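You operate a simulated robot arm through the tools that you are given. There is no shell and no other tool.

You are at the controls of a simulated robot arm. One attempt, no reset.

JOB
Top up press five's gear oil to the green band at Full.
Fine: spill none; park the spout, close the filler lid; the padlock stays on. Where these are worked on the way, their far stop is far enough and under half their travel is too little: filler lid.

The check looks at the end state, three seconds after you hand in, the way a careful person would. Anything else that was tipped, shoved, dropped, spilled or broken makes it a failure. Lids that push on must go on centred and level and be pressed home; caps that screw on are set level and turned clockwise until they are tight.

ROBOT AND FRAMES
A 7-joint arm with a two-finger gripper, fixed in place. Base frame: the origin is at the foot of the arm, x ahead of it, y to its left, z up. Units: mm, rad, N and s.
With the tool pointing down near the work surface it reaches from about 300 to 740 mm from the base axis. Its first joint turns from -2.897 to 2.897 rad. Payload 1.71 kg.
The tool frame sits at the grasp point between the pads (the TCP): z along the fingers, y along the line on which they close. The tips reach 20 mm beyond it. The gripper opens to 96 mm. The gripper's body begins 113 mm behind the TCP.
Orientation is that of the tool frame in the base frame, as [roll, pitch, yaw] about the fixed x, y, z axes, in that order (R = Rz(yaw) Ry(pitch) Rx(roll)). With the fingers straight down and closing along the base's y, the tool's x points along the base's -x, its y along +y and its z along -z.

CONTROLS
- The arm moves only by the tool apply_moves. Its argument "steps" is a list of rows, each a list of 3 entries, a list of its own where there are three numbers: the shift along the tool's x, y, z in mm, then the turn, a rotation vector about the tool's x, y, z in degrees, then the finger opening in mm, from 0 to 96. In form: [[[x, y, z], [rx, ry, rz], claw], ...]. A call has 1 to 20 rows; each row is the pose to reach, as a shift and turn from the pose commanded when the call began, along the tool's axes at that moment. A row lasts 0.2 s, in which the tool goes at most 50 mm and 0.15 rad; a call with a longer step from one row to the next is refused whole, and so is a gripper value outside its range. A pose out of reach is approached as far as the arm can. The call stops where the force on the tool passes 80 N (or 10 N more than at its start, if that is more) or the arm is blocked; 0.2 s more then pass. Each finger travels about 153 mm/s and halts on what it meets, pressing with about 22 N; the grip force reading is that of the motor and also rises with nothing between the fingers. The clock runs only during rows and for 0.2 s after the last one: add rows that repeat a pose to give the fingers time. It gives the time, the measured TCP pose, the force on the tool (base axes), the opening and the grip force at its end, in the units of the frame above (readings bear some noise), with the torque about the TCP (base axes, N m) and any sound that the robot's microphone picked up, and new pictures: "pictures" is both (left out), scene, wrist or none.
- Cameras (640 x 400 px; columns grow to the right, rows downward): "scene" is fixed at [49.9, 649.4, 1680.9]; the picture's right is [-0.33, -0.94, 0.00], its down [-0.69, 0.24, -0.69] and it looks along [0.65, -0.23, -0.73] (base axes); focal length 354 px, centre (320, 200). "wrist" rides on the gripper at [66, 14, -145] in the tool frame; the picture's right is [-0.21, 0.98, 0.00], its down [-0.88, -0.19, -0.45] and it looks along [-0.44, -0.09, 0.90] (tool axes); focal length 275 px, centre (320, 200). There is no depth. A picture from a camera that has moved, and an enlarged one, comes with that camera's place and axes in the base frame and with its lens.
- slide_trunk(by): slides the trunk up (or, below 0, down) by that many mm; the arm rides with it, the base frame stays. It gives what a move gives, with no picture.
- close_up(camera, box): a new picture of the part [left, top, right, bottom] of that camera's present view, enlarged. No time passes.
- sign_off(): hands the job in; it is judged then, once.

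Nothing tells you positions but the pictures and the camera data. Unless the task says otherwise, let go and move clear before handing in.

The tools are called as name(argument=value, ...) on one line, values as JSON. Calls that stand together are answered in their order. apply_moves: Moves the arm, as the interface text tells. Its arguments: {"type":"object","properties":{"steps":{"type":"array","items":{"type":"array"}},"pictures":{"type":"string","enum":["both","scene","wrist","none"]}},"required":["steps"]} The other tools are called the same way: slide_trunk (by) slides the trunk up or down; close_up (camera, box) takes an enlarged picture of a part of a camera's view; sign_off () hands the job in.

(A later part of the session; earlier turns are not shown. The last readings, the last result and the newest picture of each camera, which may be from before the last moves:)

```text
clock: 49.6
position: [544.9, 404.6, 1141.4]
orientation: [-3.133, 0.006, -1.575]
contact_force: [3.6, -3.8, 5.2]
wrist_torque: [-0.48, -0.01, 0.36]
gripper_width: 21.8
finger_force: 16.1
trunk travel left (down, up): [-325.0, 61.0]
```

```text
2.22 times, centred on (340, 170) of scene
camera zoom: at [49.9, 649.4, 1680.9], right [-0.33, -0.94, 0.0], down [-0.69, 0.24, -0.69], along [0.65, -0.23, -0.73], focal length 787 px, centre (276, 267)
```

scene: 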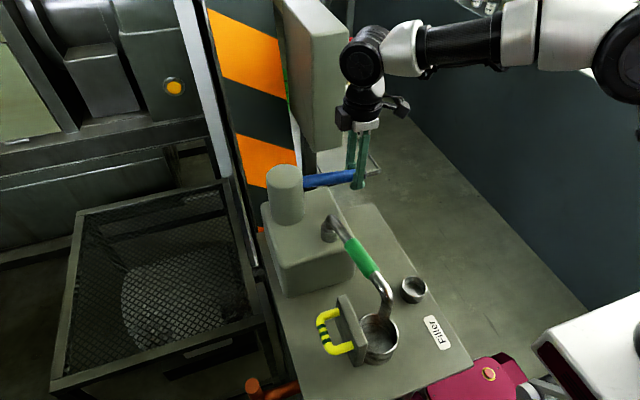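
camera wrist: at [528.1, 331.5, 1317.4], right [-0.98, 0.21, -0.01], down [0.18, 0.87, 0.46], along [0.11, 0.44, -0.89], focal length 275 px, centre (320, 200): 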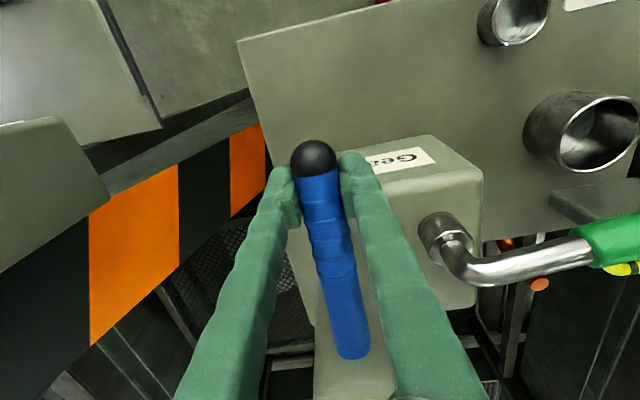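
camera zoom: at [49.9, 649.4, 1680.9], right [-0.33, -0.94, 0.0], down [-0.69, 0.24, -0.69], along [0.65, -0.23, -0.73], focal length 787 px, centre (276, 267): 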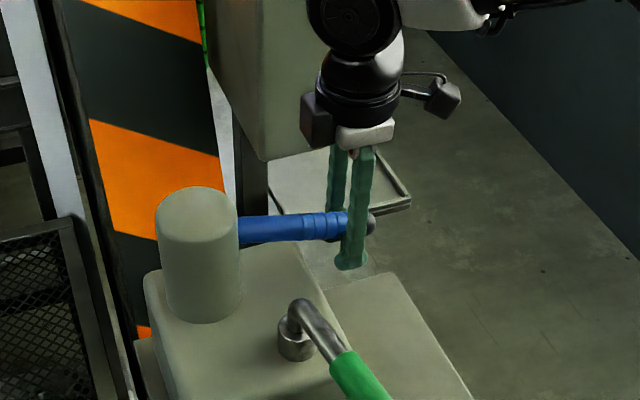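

The lever hit its lower stop and slid within the grip. I'll re-grip it at its present height, then lift it back to finish one stroke.

apply_moves(steps=[[[0, 0, 0], [0, 0, 0], 40], [[2, 0, -10], [0, 0, 0], 40], [[4, 0, -20], [0, 0, 0], 40], [[4, 0, -20], [0, 0, 0], 25], [[4, 0, -20], [0, 0, 0], 12], [[4, 0, -20], [0, 0, 0], 12]], pictures="wrist")

```text
clock: 51.0
position: [543.9, 402.8, 1163.6]
orientation: [-3.127, 0.008, -1.576]
contact_force: [-0.2, -0.1, -0.4]
wrist_torque: [0.01, 0.02, -0.03]
gripper_width: 12.1
finger_force: 0.0
trunk travel left (down, up): [-325.0, 61.0]
camera wrist: at [527.4, 334.6, 1307.8], right [-0.98, 0.21, -0.01], down [0.18, 0.87, 0.46], along [0.11, 0.44, -0.89], focal length 275 px, centre (320, 200)
```

wrist: 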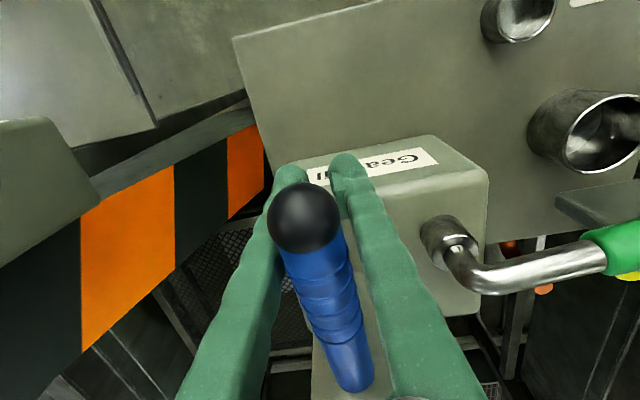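

On release the lever springs back to the top, so each push down is one stroke. I'll open, rise clear, and go and read the gauge.

apply_moves(steps=[[[0, 0, 0], [0, 0, 0], 35], [[0, 0, 0], [0, 0, 0], 60], [[0, 0, -40], [0, 0, 0], 60], [[0, 0, -85], [0, 0, 0], 60], [[0, 0, -120], [0, 0, 0], 60], [[36, 21, -111], [0, -6, 0], 60], [[72, 42, -102], [0, -12, 0], 60], [[108, 63, -93], [0, -18, 0], 60], [[144, 84, -84], [0, -24, 0], 60], [[180, 105, -75], [0, -30, 0], 60], [[216, 126, -66], [0, -36, 0], 60], [[250, 144, -60], [0, -40, 0], 60], [[250, 144, -60], [0, -40, 0], 60]], pictures="both")

```text
clock: 53.8
position: [397.6, 149.9, 1219.3]
orientation: [-3.124, 0.708, -1.561]
contact_force: [-0.6, 0.7, 0.1]
wrist_torque: [-0.01, 0.04, 0.01]
gripper_width: 60.2
finger_force: 0.0
trunk travel left (down, up): [-325.0, 61.0]
camera wrist: at [382.5, 6.4, 1286.2], right [-0.98, 0.16, 0.12], down [0.17, 0.38, 0.91], along [0.1, 0.91, -0.4], focal length 275 px, centre (320, 200)
```

scene: 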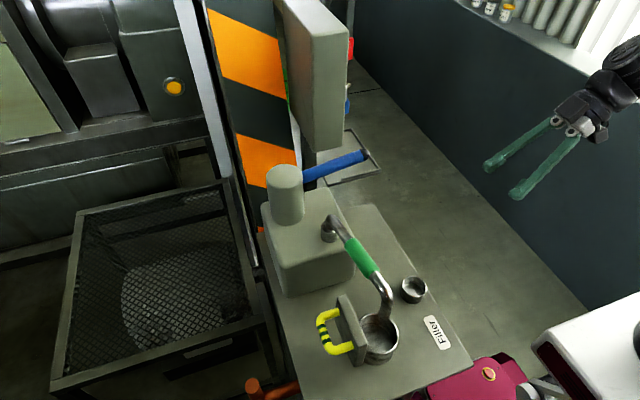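
wrist: 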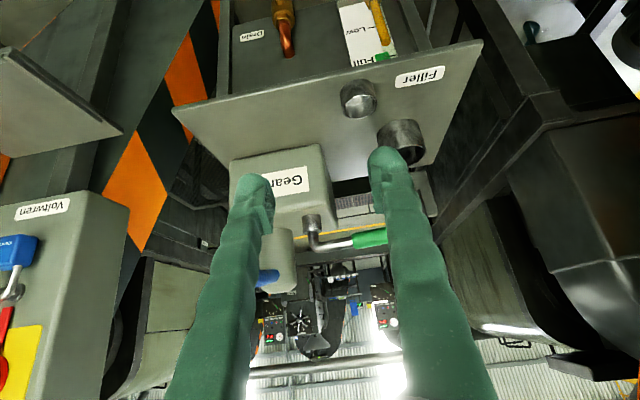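

apply_moves(steps=[[[24, 16, 28], [0, 0, 0], 60], [[48, 32, 56], [0, 0, 0], 60], [[64, 50, 76], [0, 0, 0], 60], [[64, 50, 76], [0, 0, 0], 60]], pictures="wrist")

close_up(camera="wrist", box=[300, 10, 420, 130])

```text
clock: 54.8
position: [350.3, 152.0, 1119.7]
orientation: [-3.123, 0.706, -1.563]
contact_force: [0.7, 0.4, -0.2]
wrist_torque: [-0.03, -0.04, 0.04]
gripper_width: 60.3
finger_force: 0.2
trunk travel left (down, up): [-325.0, 61.0]
camera wrist: at [333.9, 8.1, 1186.8], right [-0.98, 0.16, 0.12], down [0.17, 0.38, 0.91], along [0.1, 0.91, -0.4], focal length 275 px, centre (320, 200)
```

wrist: 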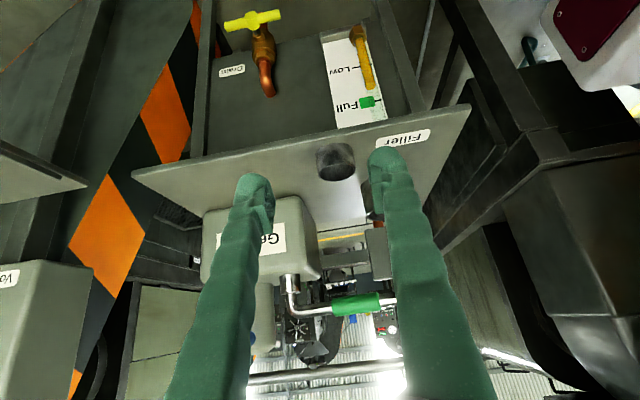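

```text
3.33 times, centred on (360, 70) of wrist
camera zoom: at [333.9, 8.1, 1186.8], right [-0.98, 0.16, 0.12], down [0.17, 0.38, 0.91], along [0.1, 0.91, -0.4], focal length 918 px, centre (187, 633)
```

zoom: 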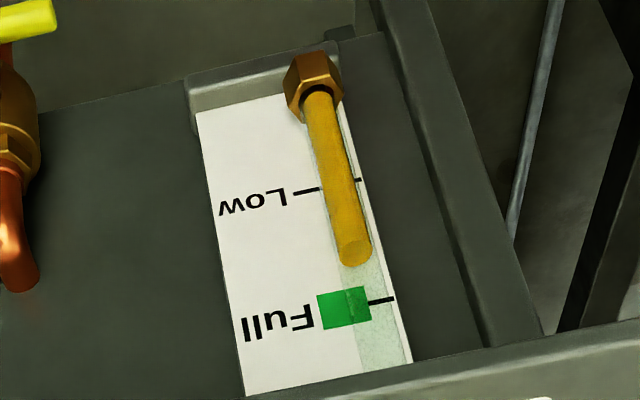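

One stroke raised the level by about a fifth of the Low-to-Full span, from roughly 0.45 to 0.65 allowing for parallax. About two more strokes should land in the band. I'll go back to the lever for the second one and re-check after it.

apply_moves(steps=[[[-29, 0, -34], [0, 8, 0], 60], [[-58, 0, -68], [0, 16, 0], 60], [[-87, 0, -103], [0, 24, 0], 60], [[-117, 0, -137], [0, 32, 0], 60], [[-143.6, -28.1, -114.3], [0, 40, 0], 60], [[-170.2, -56.3, -91.7], [0, 40, 0], 60], [[-196.8, -84.4, -69], [0, 40, 0], 60], [[-223.4, -112.6, -46.4], [0, 40, 0], 60], [[-250, -140.7, -23.7], [0, 40, 0], 60], [[-276.6, -168.9, -1], [0, 40, 0], 60], [[-302.8, -197, 21.6], [0, 40, 0], 60], [[-302.8, -197, 21.6], [0, 40, 0], 60]], pictures="wrist")

```text
clock: 57.4
position: [548.3, 394.6, 1308.2]
orientation: [-3.126, 0.008, -1.576]
contact_force: [0.5, -0.4, 0.9]
wrist_torque: [0.06, -0.01, 0.01]
gripper_width: 60.1
finger_force: 0.2
trunk travel left (down, up): [-325.0, 61.0]
camera wrist: at [530.3, 327.7, 1451.4], right [-0.98, 0.21, -0.01], down [0.18, 0.87, 0.46], along [0.11, 0.44, -0.89], focal length 275 px, centre (320, 200)
```

wrist: 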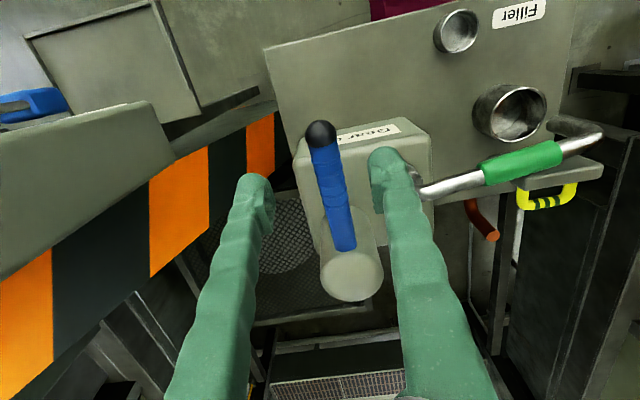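

apply_moves(steps=[[[-6, 5, 40], [0, 0, 0], 60], [[-6, 5, 80], [0, 0, 0], 60], [[-6, 5, 83], [0, 0, 0], 40], [[-6, 5, 83], [0, 0, 0], 20], [[-6, 5, 83], [0, 0, 0], 12], [[-6, 5, 83], [0, 0, 0], 12]], pictures="wrist")

```text
clock: 58.8
position: [543.9, 400.9, 1220.7]
orientation: [-3.125, 0.01, -1.576]
contact_force: [11.7, -0.3, 1.2]
wrist_torque: [0.05, 0.03, 0.75]
gripper_width: 20.8
finger_force: 34.9
trunk travel left (down, up): [-325.0, 61.0]
camera wrist: at [528.2, 335.0, 1365.1], right [-0.98, 0.21, -0.01], down [0.18, 0.87, 0.46], along [0.11, 0.44, -0.89], focal length 275 px, centre (320, 200)
```

wrist: 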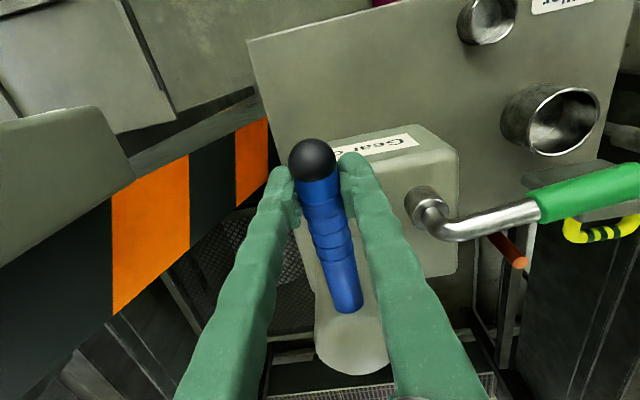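

apply_moves(steps=[[[0, 0, 10], [0, 0, 0], 12], [[1, 0, 20], [0, 0, 0], 12], [[1, 0, 30], [0, 0, 0], 12], [[1, 0, 40], [0, 0, 0], 12], [[0, 0, 48], [0, 0, 0], 12], [[-1, 0, 54], [0, 0, 0], 12]], pictures="none")

```text
clock: 60.2
position: [546.0, 402.4, 1165.2]
orientation: [-3.128, 0.01, -1.576]
contact_force: [19.2, -2.1, 8.6]
wrist_torque: [1.0, -0.01, 0.74]
gripper_width: 20.7
finger_force: 35.2
trunk travel left (down, up): [-325.0, 61.0]
```

apply_moves(steps=[[[-1, 0, 4], [0, 0, 0], 12], [[-2, 0, 8], [0, 0, 0], 12]], pictures="none")

```text
clock: 60.8
position: [544.4, 404.7, 1158.3]
orientation: [-3.127, 0.011, -1.576]
contact_force: [20.4, -3.4, 9.2]
wrist_torque: [1.14, -0.02, 0.7]
gripper_width: 20.5
finger_force: 34.4
trunk travel left (down, up): [-325.0, 61.0]
```

apply_moves(steps=[[[-1, 0, 3], [0, 0, 0], 12], [[-2, 0, 6], [0, 0, 0], 12], [[-3, 0, 9], [0, 0, 0], 12]], pictures="wrist")

```text
clock: 61.6
position: [544.8, 404.7, 1152.7]
orientation: [-3.123, 0.012, -1.575]
contact_force: [16.3, -13.5, 26.6]
wrist_torque: [0.52, -0.17, 0.7]
gripper_width: 20.7
finger_force: 34.5
trunk travel left (down, up): [-325.0, 61.0]
camera wrist: at [527.9, 338.5, 1295.8], right [-0.98, 0.21, -0.02], down [0.18, 0.87, 0.46], along [0.11, 0.44, -0.89], focal length 275 px, centre (320, 200)
```

wrist: 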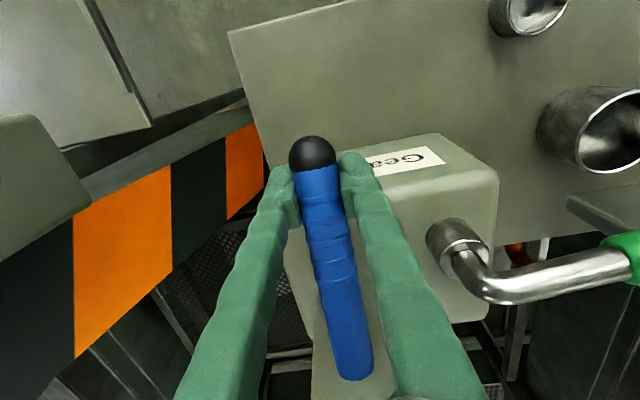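

That's the lower stop, at about z 1153, so the second stroke is complete. I'll let the lever rise under grip, then release and recheck the gauge.

apply_moves(steps=[[[1, 0, -8], [0, 0, 0], 12], [[2, 0, -18], [0, 0, 0], 12], [[3, 0, -30], [0, 0, 0], 12], [[4, 0, -42], [0, 0, 0], 12], [[4, 0, -54], [0, 0, 0], 12], [[4, 0, -66], [0, 0, 0], 12], [[4, 0, -70], [0, 0, 0], 12], [[4, 0, -70], [0, 0, 0], 30], [[4, 0, -70], [0, 0, 0], 60], [[4, 0, -70], [0, 0, 0], 60]], pictures="wrist")

```text
clock: 63.8
position: [541.6, 405.6, 1220.1]
orientation: [-3.128, 0.008, -1.574]
contact_force: [-0.1, 0.8, 0.0]
wrist_torque: [0.01, 0.03, 0.01]
gripper_width: 59.9
finger_force: 0.0
trunk travel left (down, up): [-325.0, 61.0]
camera wrist: at [525.5, 337.7, 1363.6], right [-0.98, 0.21, -0.01], down [0.18, 0.87, 0.46], along [0.11, 0.44, -0.89], focal length 275 px, centre (320, 200)
```

wrist: 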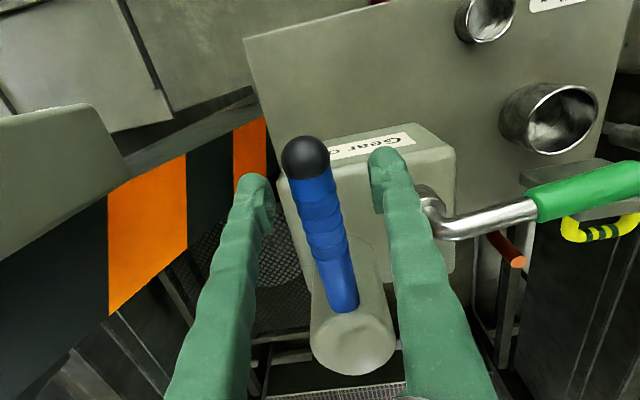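

apply_moves(steps=[[[0, 0, -45], [0, 0, 0], 60], [[0, 0, -90], [0, 0, 0], 60], [[32, 30, -85], [0, -5, 0], 70], [[64, 60, -80], [0, -10, 0], 80], [[96, 90, -75], [0, -15, 0], 90], [[128, 120, -70], [0, -20, 0], 96], [[160, 150, -65], [0, -25, 0], 96], [[192, 180, -60], [0, -30, 0], 96], [[224, 210, -55], [0, -35, 0], 96], [[255, 240, -50], [0, -40, 0], 96], [[260, 240, -10], [0, -40, 0], 96], [[260, 240, 35], [0, -40, 0], 96], [[260, 240, 80], [0, -40, 0], 96], [[260, 240, 125], [0, -40, 0], 96], [[260, 240, 150], [0, -40, 0], 96], [[260, 240, 150], [0, -40, 0], 96]], pictures="wrist")

close_up(camera="wrist", box=[290, 90, 410, 210])

```text
clock: 67.2
position: [323.1, 144.1, 1065.8]
orientation: [-3.107, 0.705, -1.552]
contact_force: [-0.3, 0.6, -0.2]
wrist_torque: [0.01, -0.01, -0.01]
gripper_width: 96.2
finger_force: 0.0
out of reach, approached as far as the arm can: row 13, 14, 15, 16
trunk travel left (down, up): [-325.0, 61.0]
camera wrist: at [306.7, 0.7, 1131.8], right [-0.98, 0.16, 0.11], down [0.16, 0.38, 0.91], along [0.11, 0.91, -0.4], focal length 275 px, centre (320, 200)
```

wrist: 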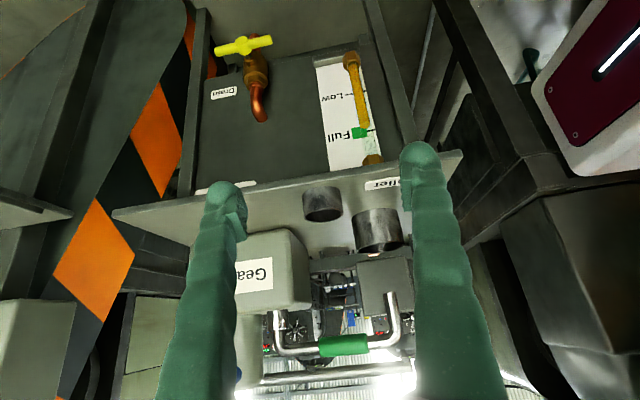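

```text
3.33 times, centred on (350, 150) of wrist
camera zoom: at [306.7, 0.7, 1131.8], right [-0.98, 0.16, 0.11], down [0.16, 0.38, 0.91], along [0.11, 0.91, -0.4], focal length 918 px, centre (220, 367)
```

zoom: 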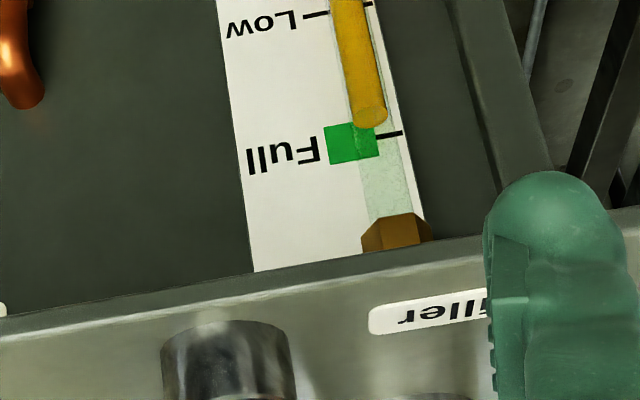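

The level now reads about 0.88 of the span, right at the lower edge of the green band. A full stroke adds about 0.22, so I'll do roughly a half stroke to land mid-band.

apply_moves(steps=[[[-25.9, 0, -30.5], [0, 6.7, 0], 80], [[-51.8, 0, -61], [0, 13.4, 0], 70], [[-77.7, 0, -91.5], [0, 20, 0], 60], [[-103.6, 0, -122], [0, 26.8, 0], 60], [[-129.5, 0, -152.5], [0, 33.5, 0], 60], [[-155.5, 0, -183], [0, 40, 0], 60], [[-179.5, -28.1, -162.6], [0, 40, 0], 60], [[-203.5, -56.2, -142.2], [0, 40, 0], 60], [[-227.5, -84.3, -121.8], [0, 40, 0], 60], [[-251.5, -112.4, -101.4], [0, 40, 0], 60], [[-275.5, -140.5, -81], [0, 40, 0], 60], [[-299.5, -168.6, -60.6], [0, 40, 0], 60], [[-323.5, -196.7, -40.2], [0, 40, 0], 60], [[-347.5, -225, -20], [0, 40, 0], 60], [[-347.5, -225, -20], [0, 40, 0], 60]], pictures="wrist")

```text
clock: 70.4
position: [539.7, 394.8, 1309.1]
orientation: [-3.126, 0.007, -1.576]
contact_force: [0.1, -0.4, -0.4]
wrist_torque: [-0.01, -0.02, 0.02]
gripper_width: 59.9
finger_force: 0.1
trunk travel left (down, up): [-325.0, 61.0]
camera wrist: at [523.0, 328.8, 1452.8], right [-0.98, 0.21, -0.01], down [0.18, 0.87, 0.46], along [0.11, 0.44, -0.89], focal length 275 px, centre (320, 200)
```

wrist: 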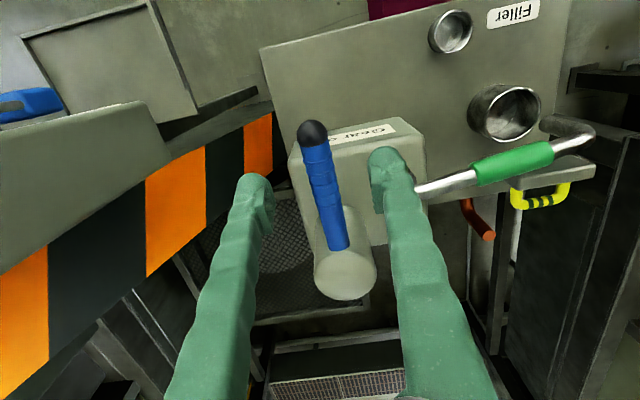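

apply_moves(steps=[[[-6, -5, 40], [0, 0, 0], 60], [[-6, -5, 80], [0, 0, 0], 60], [[-6, -5, 86], [0, 0, 0], 40], [[-6, -5, 86], [0, 0, 0], 20], [[-6, -5, 86], [0, 0, 0], 12], [[-6, -5, 86], [0, 0, 0], 12]], pictures="wrist")

```text
clock: 71.8
position: [545.1, 400.6, 1220.9]
orientation: [-3.127, 0.008, -1.574]
contact_force: [-4.7, -1.0, -3.1]
wrist_torque: [-0.02, 0.08, 0.72]
gripper_width: 20.9
finger_force: 34.4
trunk travel left (down, up): [-325.0, 61.0]
camera wrist: at [528.6, 335.4, 1365.4], right [-0.98, 0.21, -0.01], down [0.18, 0.87, 0.45], along [0.11, 0.44, -0.89], focal length 275 px, centre (320, 200)
```

wrist: 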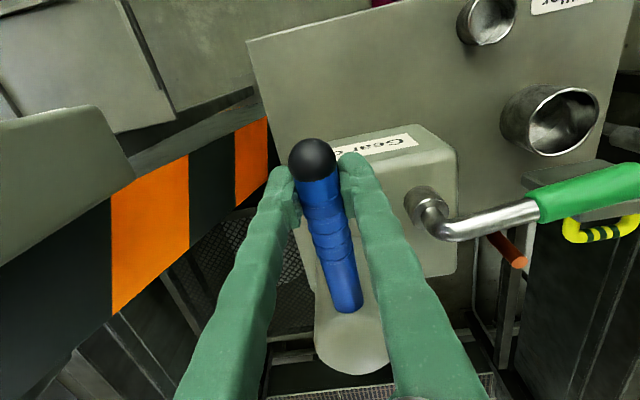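

apply_moves(steps=[[[0, 0, 10], [0, 0, 0], 12], [[1, 0, 20], [0, 0, 0], 12], [[1, 0, 30], [0, 0, 0], 12], [[1, 0, 38], [0, 0, 0], 12], [[1, 0, 38], [0, 0, 0], 12], [[1, 0, 28], [0, 0, 0], 12], [[1, 0, 18], [0, 0, 0], 12], [[0, 0, 8], [0, 0, 0], 12], [[0, 0, 0], [0, 0, 0], 12], [[0, 0, 0], [0, 0, 0], 30], [[0, 0, 0], [0, 0, 0], 60], [[0, 0, 0], [0, 0, 0], 60]], pictures="none")

close_up(camera="scene", box=[300, 200, 460, 390])

```text
clock: 74.4
position: [546.5, 405.0, 1222.9]
orientation: [-3.128, 0.009, -1.575]
contact_force: [-0.1, -0.5, 0.1]
wrist_torque: [-0.03, 0.04, 0.01]
gripper_width: 60.0
finger_force: 0.0
trunk travel left (down, up): [-325.0, 61.0]
```

```text
2.11 times, centred on (380, 295) of scene
camera zoom: at [49.9, 649.4, 1680.9], right [-0.33, -0.94, 0.0], down [-0.69, 0.24, -0.69], along [0.65, -0.23, -0.73], focal length 745 px, centre (194, 0)
```

zoom: 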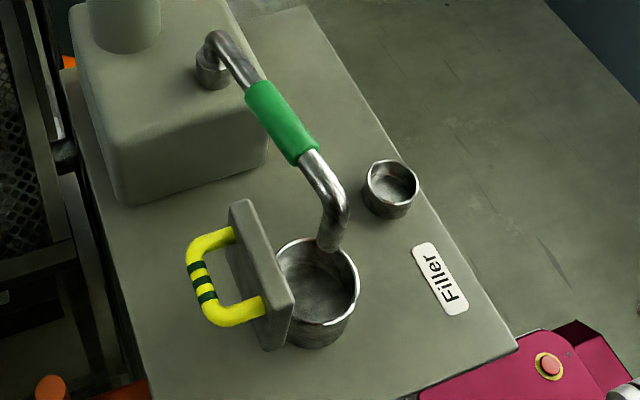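

The half stroke is done and nothing looks spilled. I'll go back to the gauge view.

apply_moves(steps=[[[0, 0, -45], [0, 0, 0], 60], [[0, 0, -90], [0, 0, 0], 60], [[32, 30, -85], [0, -5, 0], 70], [[64, 60, -80], [0, -10, 0], 80], [[96, 90, -75], [0, -15, 0], 90], [[128, 120, -70], [0, -20, 0], 96], [[160, 150, -65], [0, -25, 0], 96], [[192, 180, -60], [0, -30, 0], 96], [[224, 205, -55], [0, -35, 0], 96], [[255, 225, -50], [0, -40, 0], 96], [[260, 225, -10], [0, -40, 0], 96], [[260, 225, 35], [0, -40, 0], 96], [[260, 225, 80], [0, -40, 0], 96], [[260, 225, 125], [0, -40, 0], 96], [[260, 225, 150], [0, -40, 0], 96], [[260, 225, 150], [0, -40, 0], 96]], pictures="wrist")

close_up(camera="wrist", box=[290, 80, 410, 200])

```text
clock: 77.8
position: [321.9, 145.4, 1066.9]
orientation: [-3.117, 0.707, -1.557]
contact_force: [-0.4, -0.4, -0.5]
wrist_torque: [0.01, -0.03, -0.01]
gripper_width: 96.0
finger_force: 0.2
trunk travel left (down, up): [-325.0, 61.0]
camera wrist: at [306.0, 0.5, 1133.7], right [-0.98, 0.16, 0.12], down [0.17, 0.38, 0.91], along [0.1, 0.91, -0.4], focal length 275 px, centre (320, 200)
```

wrist: 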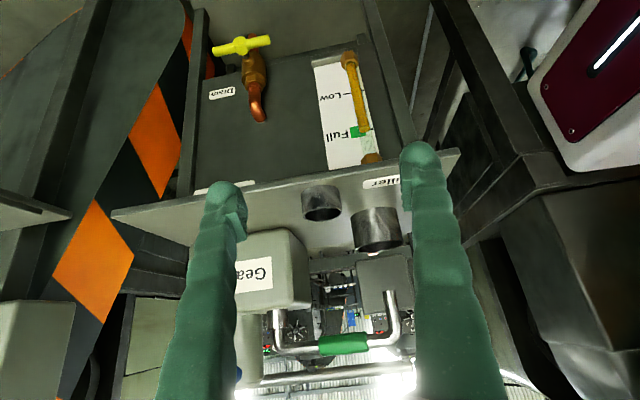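

```text
3.33 times, centred on (350, 140) of wrist
camera zoom: at [306.0, 0.5, 1133.7], right [-0.98, 0.16, 0.12], down [0.17, 0.38, 0.91], along [0.1, 0.91, -0.4], focal length 918 px, centre (220, 400)
```

zoom: 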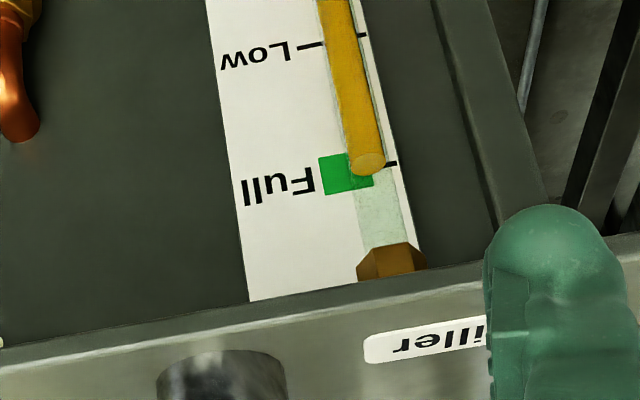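

The level now sits at the middle of the green band (about 1.0 of the span). Next is parking the spout: I'll raise, straighten up, and go back over the green grip.

apply_moves(steps=[[[-23.7, 0, -27.7], [0, 5.7, 0], 80], [[-47.4, 0, -55.4], [0, 11.4, 0], 60], [[-71, 0, -83.1], [0, 17.1, 0], 60], [[-94.7, 0, -110.8], [0, 22.8, 0], 60], [[-118.4, 0, -138.5], [0, 28.5, 0], 60], [[-142, 0, -166.2], [0, 34.2, 0], 60], [[-165.7, 0, -193.9], [0, 40, 0], 60], [[-165.7, 0, -193.9], [0, 40, 0], 60]], pictures="none")

apply_moves(steps=[[[-29, -3, 0], [0, 0, 7.8], 60], [[-58, -6, 0], [0, 0, 15.6], 60], [[-88, -9, 0], [0, 0, 23.4], 60], [[-117, -12, 0], [0, 0, 31.2], 60], [[-146, -14, 0], [0, 0, 39], 60], [[-176, -17, 0], [0, 0, 46.8], 60], [[-205, -20, 0], [0, 0, 54.6], 60], [[-234, -23, 0], [0, 0, 62.4], 60], [[-263, -26, 0], [0, 0, 70.2], 60], [[-293, -29, 0], [0, 0, 78], 60], [[-322, -32, 0], [0, 0, 85.8], 60], [[-322, -32, 0], [0, 0, 85.8], 60]], pictures="both")

```text
clock: 79.6
position: [318.5, 146.2, 1319.6]
orientation: [-3.125, 0.007, -1.572]
contact_force: [-0.8, 0.6, -0.5]
wrist_torque: [0.0, -0.01, 0.03]
gripper_width: 60.1
finger_force: 0.1
trunk travel left (down, up): [-325.0, 61.0]
```

```text
clock: 82.2
position: [350.7, 468.1, 1326.3]
orientation: [3.133, 0.016, -3.074]
contact_force: [-0.2, 0.6, -0.2]
wrist_torque: [-0.03, -0.05, 0.0]
gripper_width: 60.1
finger_force: 0.0
trunk travel left (down, up): [-325.0, 61.0]
camera wrist: at [281.3, 475.0, 1470.1], right [0.14, 0.99, 0.01], down [0.88, -0.13, 0.46], along [0.45, -0.05, -0.89], focal length 275 px, centre (320, 200)
```

scene: 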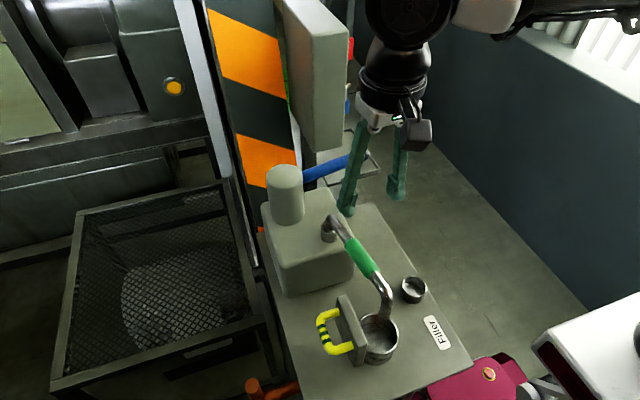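
wrist: 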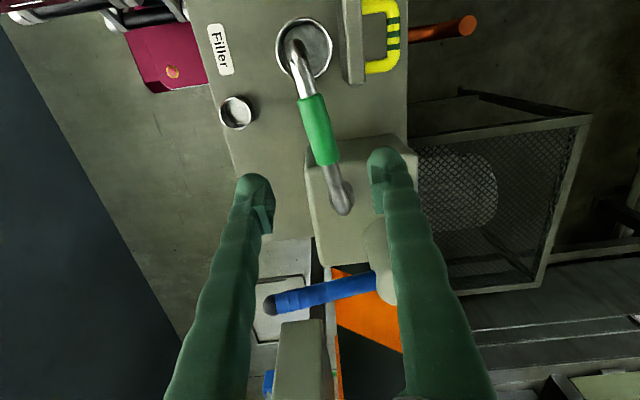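

apply_moves(steps=[[[0, 0, 45], [0, 0, 0], 60], [[0, 0, 90], [0, 0, 0], 60], [[0, 0, 130], [0, 0, 0], 60], [[0, 0, 154], [0, 0, 0], 60], [[0, 0, 154], [0, 0, 0], 40], [[0, 0, 154], [0, 0, 0], 25], [[0, 0, 154], [0, 0, 0], 15], [[0, 0, 154], [0, 0, 0], 15]], pictures="wrist")

```text
clock: 84.0
position: [353.0, 469.0, 1172.1]
orientation: [3.132, 0.016, -3.071]
contact_force: [-0.1, 7.2, -4.4]
wrist_torque: [0.22, -0.23, 0.72]
gripper_width: 25.1
finger_force: 35.6
trunk travel left (down, up): [-325.0, 61.0]
camera wrist: at [284.2, 477.6, 1315.6], right [0.14, 0.99, 0.01], down [0.88, -0.13, 0.46], along [0.45, -0.05, -0.89], focal length 275 px, centre (320, 200)
```

wrist: 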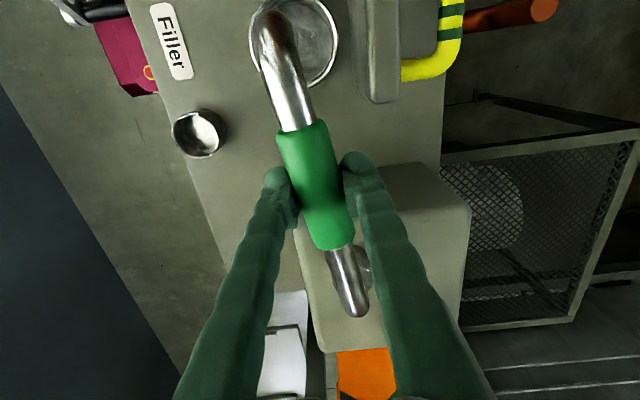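

close_up(camera="scene", box=[340, 260, 440, 380])

apply_moves(steps=[[[-0.9, -10, 0], [0, 0, -6], 15], [[-2.9, -19.8, 0], [0, 0, -12], 15], [[-5.8, -29.3, 0], [0, 0, -18], 15], [[-9.8, -38.5, 0], [0, 0, -24], 15], [[-14.7, -47.2, 0], [0, 0, -30], 15], [[-20.5, -55.4, 0], [0, 0, -36], 15], [[-27.1, -62.9, 0], [0, 0, -42], 15]], pictures="both")

close_up(camera="scene", box=[300, 200, 460, 390])

```text
3.33 times, centred on (390, 320) of scene
camera zoom: at [49.9, 649.4, 1680.9], right [-0.33, -0.94, 0.0], down [-0.69, 0.24, -0.69], along [0.65, -0.23, -0.73], focal length 1180 px, centre (87, -200)
```

zoom: 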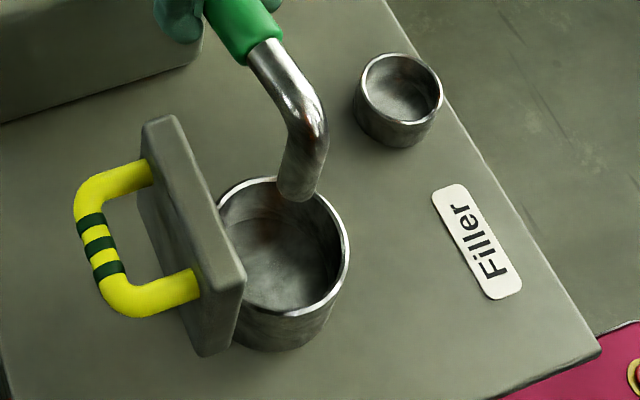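

```text
clock: 85.6
position: [384.5, 407.8, 1172.0]
orientation: [-3.138, 0.019, -2.336]
contact_force: [-1.9, 3.7, 16.8]
wrist_torque: [0.26, 0.14, 0.56]
gripper_width: 23.8
finger_force: 34.7
trunk travel left (down, up): [-325.0, 61.0]
camera wrist: at [326.7, 369.0, 1314.9], right [-0.56, 0.83, 0.0], down [0.73, 0.5, 0.46], along [0.38, 0.26, -0.89], focal length 275 px, centre (320, 200)
```

scene: 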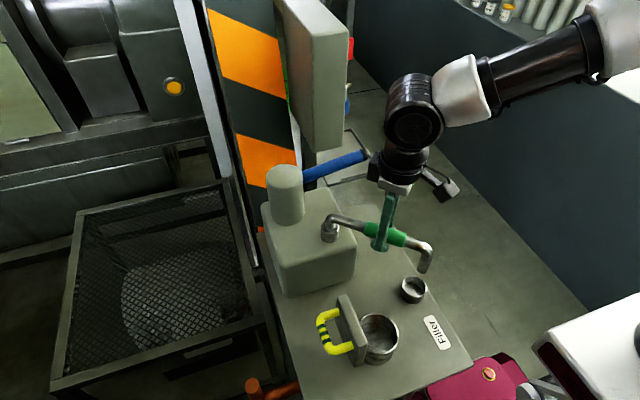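
wrist: 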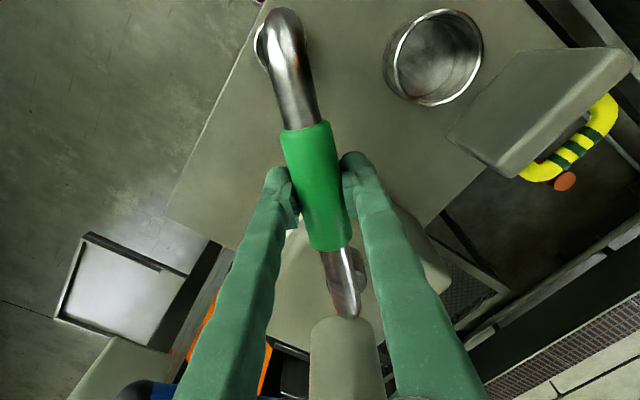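

```text
2.11 times, centred on (380, 295) of scene
camera zoom: at [49.9, 649.4, 1680.9], right [-0.33, -0.94, 0.0], down [-0.69, 0.24, -0.69], along [0.65, -0.23, -0.73], focal length 745 px, centre (194, 0)
```

zoom: 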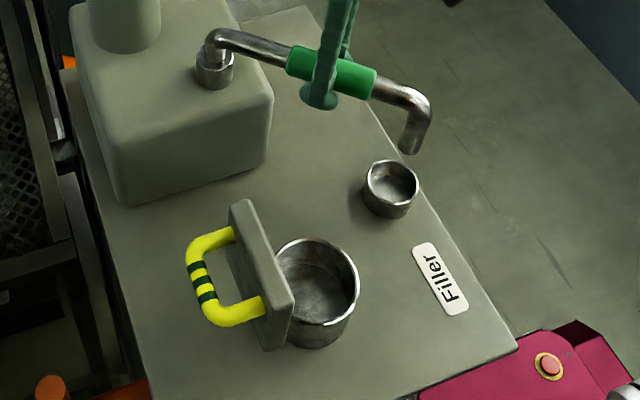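

apply_moves(steps=[[[-0.4, -5.2, 0], [0, 0, -3.1], 15], [[-1, -10.3, 0], [0, 0, -6.2], 15], [[-1, -10.3, 0], [0, 0, -6.2], 15]], pictures="none")

close_up(camera="scene", box=[240, 130, 480, 400])

close_up(camera="wrist", box=[200, 0, 400, 160])

```text
clock: 86.4
position: [392.5, 401.3, 1171.7]
orientation: [-3.134, 0.017, -2.23]
contact_force: [-5.4, 2.6, 15.7]
wrist_torque: [0.31, -0.11, 0.63]
gripper_width: 23.7
finger_force: 35.0
trunk travel left (down, up): [-325.0, 61.0]
```

```text
1.48 times, centred on (360, 265) of scene
camera zoom: at [49.9, 649.4, 1680.9], right [-0.33, -0.94, 0.0], down [-0.69, 0.24, -0.69], along [0.65, -0.23, -0.73], focal length 524 px, centre (261, 104)
```

zoom: 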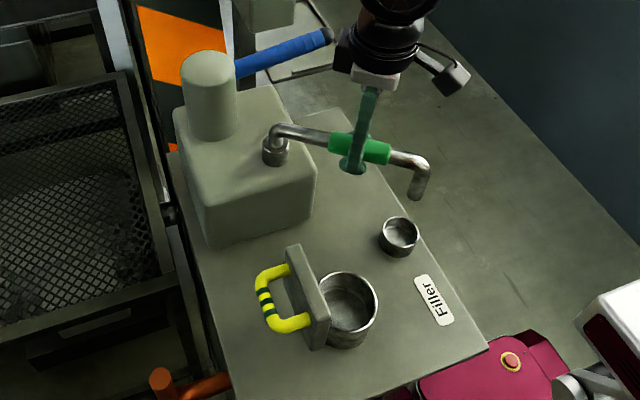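

```text
2.50 times, centred on (300, 80) of wrist
camera zoom: at [339.0, 356.7, 1314.9], right [-0.65, 0.76, 0.0], down [0.68, 0.58, 0.46], along [0.35, 0.3, -0.89], focal length 688 px, centre (370, 500)
```

zoom: 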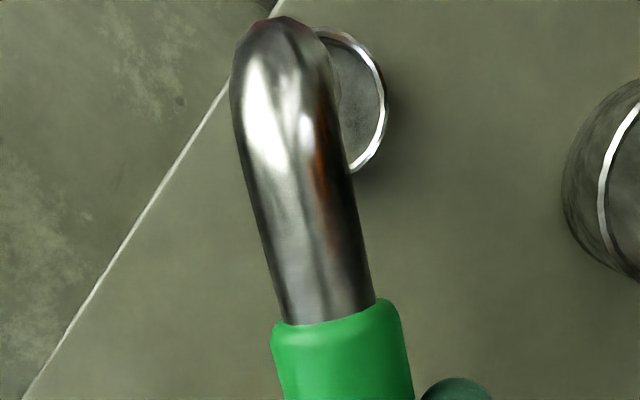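

The spout is back exactly where it started, over the drip cup. I'll release it and rise.

apply_moves(steps=[[[0, 0, 0], [0, 0, 0], 35], [[0, 0, 0], [0, 0, 0], 60], [[0, 0, 0], [0, 0, 0], 60], [[0, 0, -40], [0, 0, 0], 60], [[0, 0, -80], [0, 0, 0], 60], [[0, 0, -120], [0, 0, 0], 60], [[0, 0, -160], [0, 0, 0], 60], [[0, 0, -160], [0, 0, 0], 60]], pictures="both")

close_up(camera="scene", box=[240, 130, 480, 400])

```text
clock: 88.2
position: [389.9, 399.3, 1331.0]
orientation: [-3.133, 0.018, -2.231]
contact_force: [0.9, 0.3, 0.9]
wrist_torque: [0.01, 0.01, 0.01]
gripper_width: 60.1
finger_force: 0.1
trunk travel left (down, up): [-325.0, 61.0]
camera wrist: at [336.5, 355.0, 1474.3], right [-0.65, 0.76, 0.0], down [0.68, 0.57, 0.46], along [0.35, 0.3, -0.89], focal length 275 px, centre (320, 200)
```

scene: 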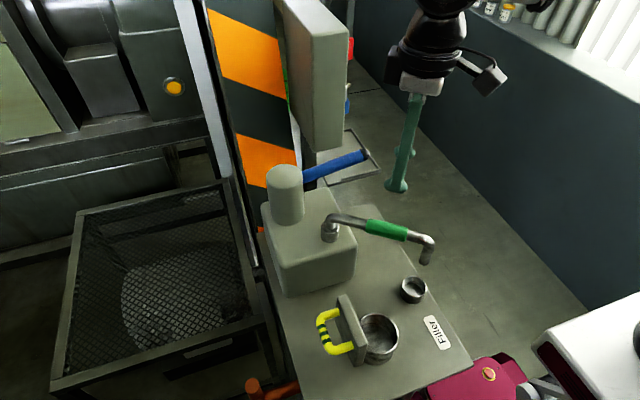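
wrist: 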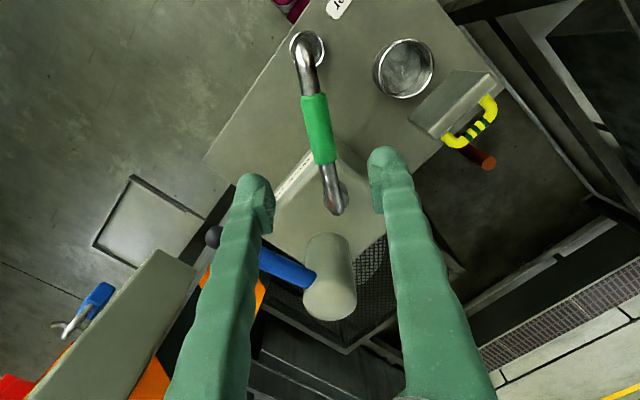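

```text
1.48 times, centred on (360, 265) of scene
camera zoom: at [49.9, 649.4, 1680.9], right [-0.33, -0.94, 0.0], down [-0.69, 0.24, -0.69], along [0.65, -0.23, -0.73], focal length 524 px, centre (261, 104)
```

zoom: 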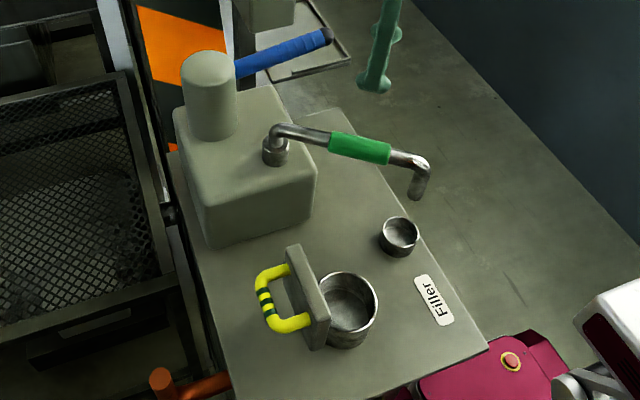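

The spout is parked and holding. Now for closing the lid: I'll move above it, look carefully, then swing it shut by its handle.

apply_moves(steps=[[[6, 12, 0], [0, 0, 7.8], 60], [[12, 24, 0], [0, 0, 15.6], 60], [[18, 36, 0], [0, 0, 23.4], 60], [[24, 48, 0], [0, 0, 31.2], 60], [[30, 60, 0], [0, 0, 39], 60], [[36, 72, 0], [0, 0, 46.8], 60], [[36, 72, 0], [0, 0, 52.2], 60], [[36, 72, 0], [0, 0, 52.2], 60]], pictures="wrist")

```text
clock: 90.0
position: [311.0, 414.3, 1329.5]
orientation: [3.131, 0.015, 3.139]
contact_force: [-0.9, -0.3, -0.6]
wrist_torque: [-0.01, 0.01, 0.0]
gripper_width: 60.1
finger_force: 0.1
trunk travel left (down, up): [-325.0, 61.0]
camera wrist: at [243.5, 428.0, 1473.0], right [0.21, 0.98, 0.01], down [0.87, -0.19, 0.46], along [0.45, -0.08, -0.89], focal length 275 px, centre (320, 200)
```

wrist: 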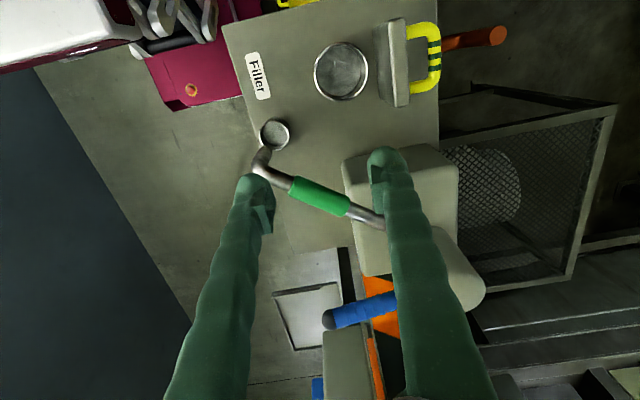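

apply_moves(steps=[[[14, 44, 0], [0, 0, 0], 40], [[28, 88, 0], [0, 0, 0], 40], [[41, 128, 0], [0, 0, 0], 40], [[41, 128, 40], [0, 0, 0], 40], [[41, 128, 40], [0, 0, 0], 40]], pictures="both")

close_up(camera="wrist", box=[200, 20, 440, 220])

close_up(camera="scene", box=[280, 270, 460, 390])

```text
clock: 91.2
position: [271.7, 546.6, 1290.1]
orientation: [3.13, 0.016, 3.141]
contact_force: [-0.2, 0.2, 0.3]
wrist_torque: [-0.01, -0.04, 0.01]
gripper_width: 39.7
finger_force: 0.1
trunk travel left (down, up): [-325.0, 61.0]
camera wrist: at [204.4, 558.7, 1434.2], right [0.21, 0.98, 0.01], down [0.87, -0.19, 0.46], along [0.45, -0.08, -0.89], focal length 275 px, centre (320, 200)
```

scene: 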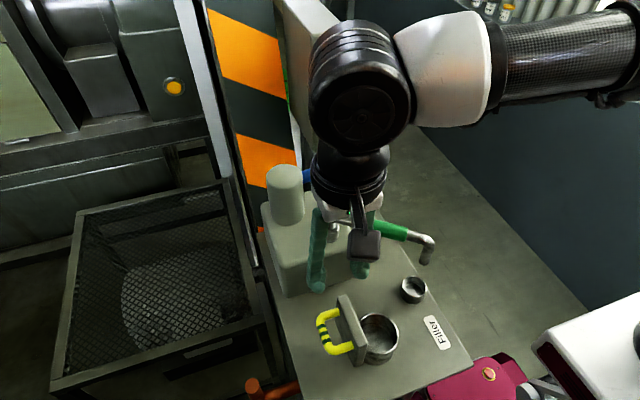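
wrist: 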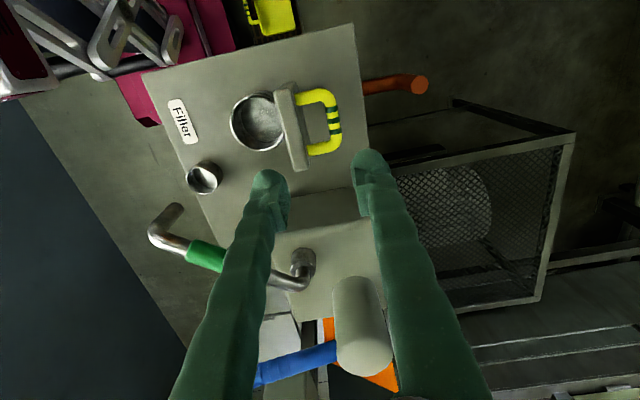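

```text
2.00 times, centred on (320, 120) of wrist
camera zoom: at [204.4, 558.7, 1434.2], right [0.21, 0.98, 0.01], down [0.87, -0.19, 0.46], along [0.45, -0.08, -0.89], focal length 551 px, centre (320, 360)
```

zoom: 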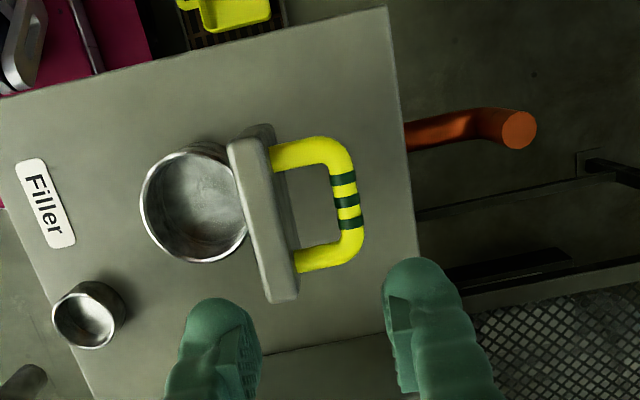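

```text
3.33 times, centred on (370, 330) of scene
camera zoom: at [49.9, 649.4, 1680.9], right [-0.33, -0.94, 0.0], down [-0.69, 0.24, -0.69], along [0.65, -0.23, -0.73], focal length 1180 px, centre (153, -233)
```

zoom: 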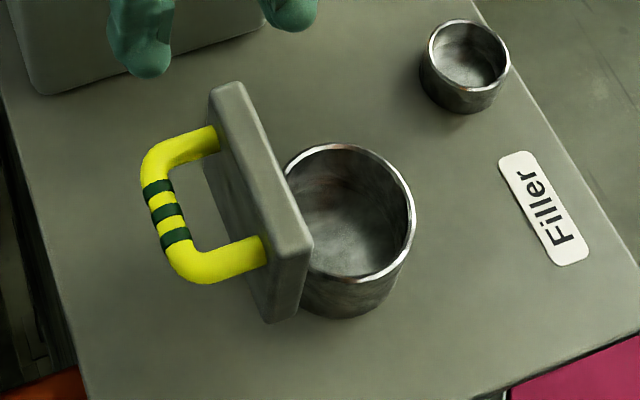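

The bar is at about (270, 564.5, 1113) and the lid is open about 98°, with the hinge near (y 511, z 1048). I'll straddle the bar with the fingers upright, just loose around it, and guide the lid along its arc.

apply_moves(steps=[[[1, 18, 40], [0, 0, 0], 38], [[1, 18, 80], [0, 0, 0], 38], [[1, 18, 120], [0, 0, 0], 38], [[1, 18, 145], [0, 0, 0], 38], [[1, 18, 145], [0, 0, 0], 38]], pictures="both")

close_up(camera="wrist", box=[200, 60, 440, 260])

```text
clock: 92.4
position: [272.9, 563.8, 1147.0]
orientation: [3.132, 0.016, -3.14]
contact_force: [-0.1, 1.0, -0.2]
wrist_torque: [0.02, 0.0, 0.0]
gripper_width: 38.0
finger_force: 0.1
trunk travel left (down, up): [-325.0, 61.0]
camera wrist: at [205.4, 577.1, 1291.0], right [0.21, 0.98, 0.01], down [0.87, -0.19, 0.46], along [0.45, -0.08, -0.89], focal length 275 px, centre (320, 200)
```

scene: 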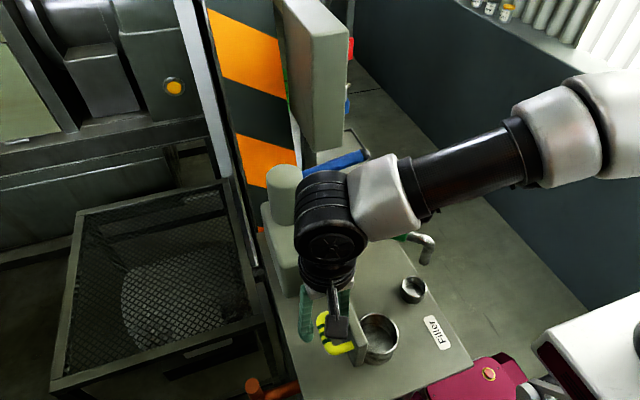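
wrist: 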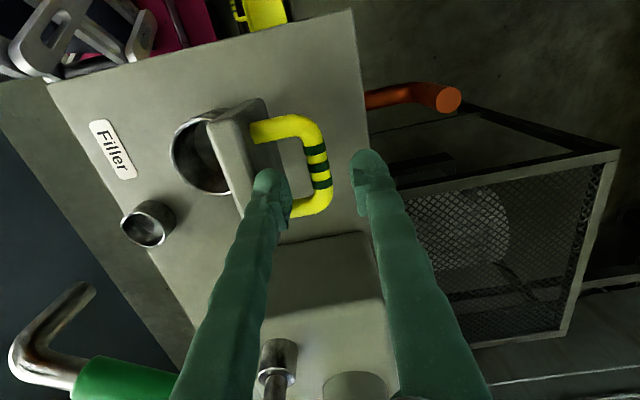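

```text
2.00 times, centred on (320, 160) of wrist
camera zoom: at [205.4, 577.1, 1291.0], right [0.21, 0.98, 0.01], down [0.87, -0.19, 0.46], along [0.45, -0.08, -0.89], focal length 551 px, centre (320, 280)
```

zoom: 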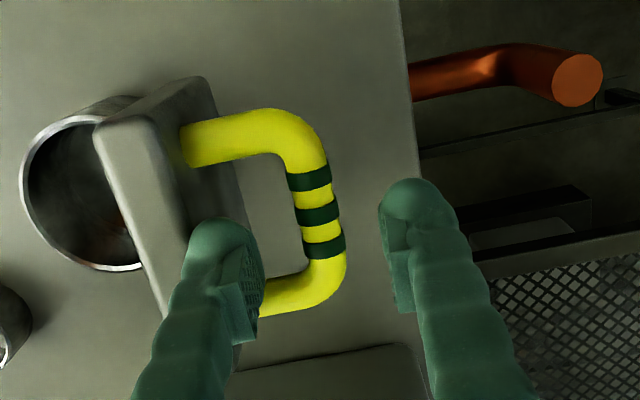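

apply_moves(steps=[[[3, 3, 8], [0, 0, 0], 38], [[3, 3, 17], [0, 0, 0], 38], [[3, 3, 26], [0, 0, 0], 38], [[3, 2, 26], [0, 0, 0], 26], [[3, 2, 26], [0, 0, 0], 26]], pictures="wrist")

close_up(camera="wrist", box=[200, 60, 440, 260])

```text
clock: 93.6
position: [271.0, 565.3, 1119.2]
orientation: [3.131, 0.016, 3.141]
contact_force: [-0.2, 0.2, 0.0]
wrist_torque: [-0.01, 0.01, 0.01]
gripper_width: 26.0
finger_force: 0.0
trunk travel left (down, up): [-325.0, 61.0]
camera wrist: at [202.8, 578.2, 1263.7], right [0.21, 0.98, 0.01], down [0.87, -0.19, 0.46], along [0.45, -0.08, -0.89], focal length 275 px, centre (320, 200)
```

wrist: 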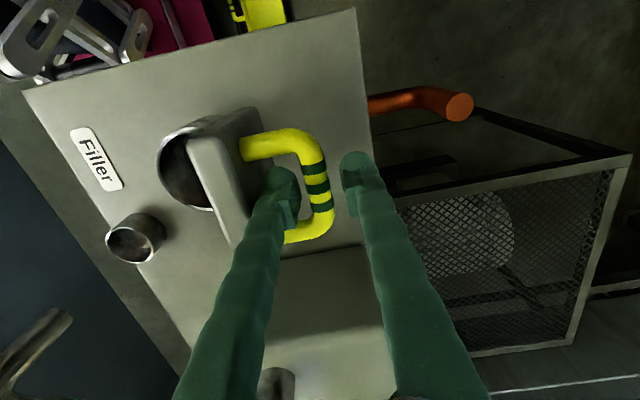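

```text
2.00 times, centred on (320, 160) of wrist
camera zoom: at [202.8, 578.2, 1263.7], right [0.21, 0.98, 0.01], down [0.87, -0.19, 0.46], along [0.45, -0.08, -0.89], focal length 551 px, centre (320, 280)
```

zoom: 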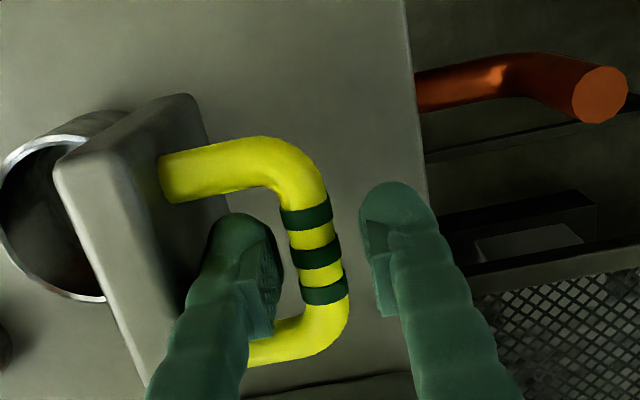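

apply_moves(steps=[[[0, -8, -4], [0, 0, 0], 24], [[0, -16, -8], [0, 0, 0], 22], [[0, -23, -11], [0, 0, 0], 22], [[0, -30, -14], [0, 0, 0], 22], [[0, -37, -16], [0, 0, 0], 22], [[0, -44, -18], [0, 0, 0], 22]], pictures="both")

close_up(camera="wrist", box=[200, 60, 440, 260])

```text
clock: 95.0
position: [271.1, 521.5, 1137.8]
orientation: [3.131, 0.016, 3.141]
contact_force: [-0.2, 0.9, -0.8]
wrist_torque: [-0.02, 0.02, 0.0]
gripper_width: 22.1
finger_force: 0.0
trunk travel left (down, up): [-325.0, 61.0]
camera wrist: at [202.4, 533.7, 1282.2], right [0.21, 0.98, 0.01], down [0.87, -0.19, 0.46], along [0.45, -0.08, -0.89], focal length 275 px, centre (320, 200)
```

scene: 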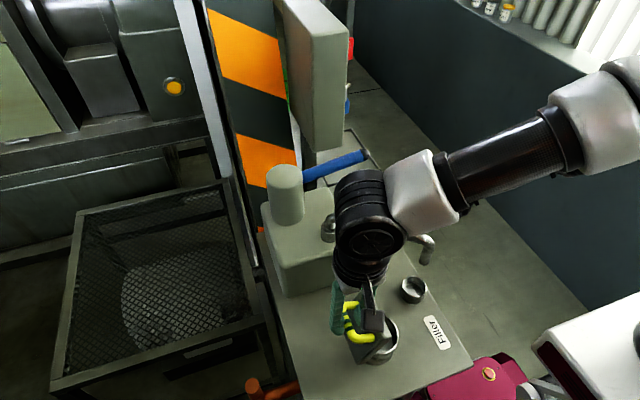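
wrist: 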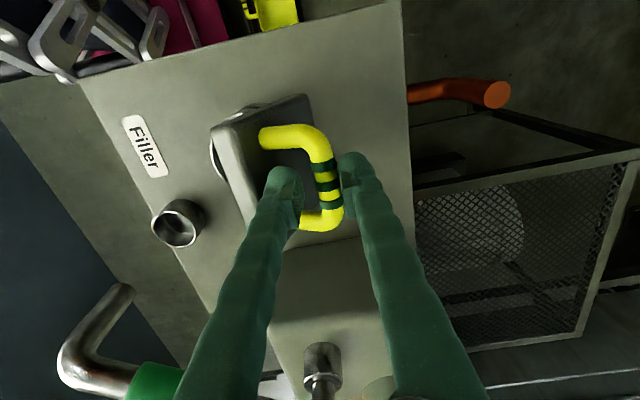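

```text
2.00 times, centred on (320, 160) of wrist
camera zoom: at [202.4, 533.7, 1282.2], right [0.21, 0.98, 0.01], down [0.87, -0.19, 0.46], along [0.45, -0.08, -0.89], focal length 551 px, centre (320, 280)
```

zoom: 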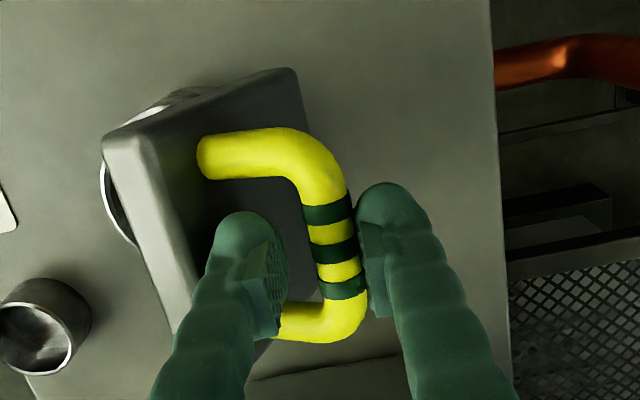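

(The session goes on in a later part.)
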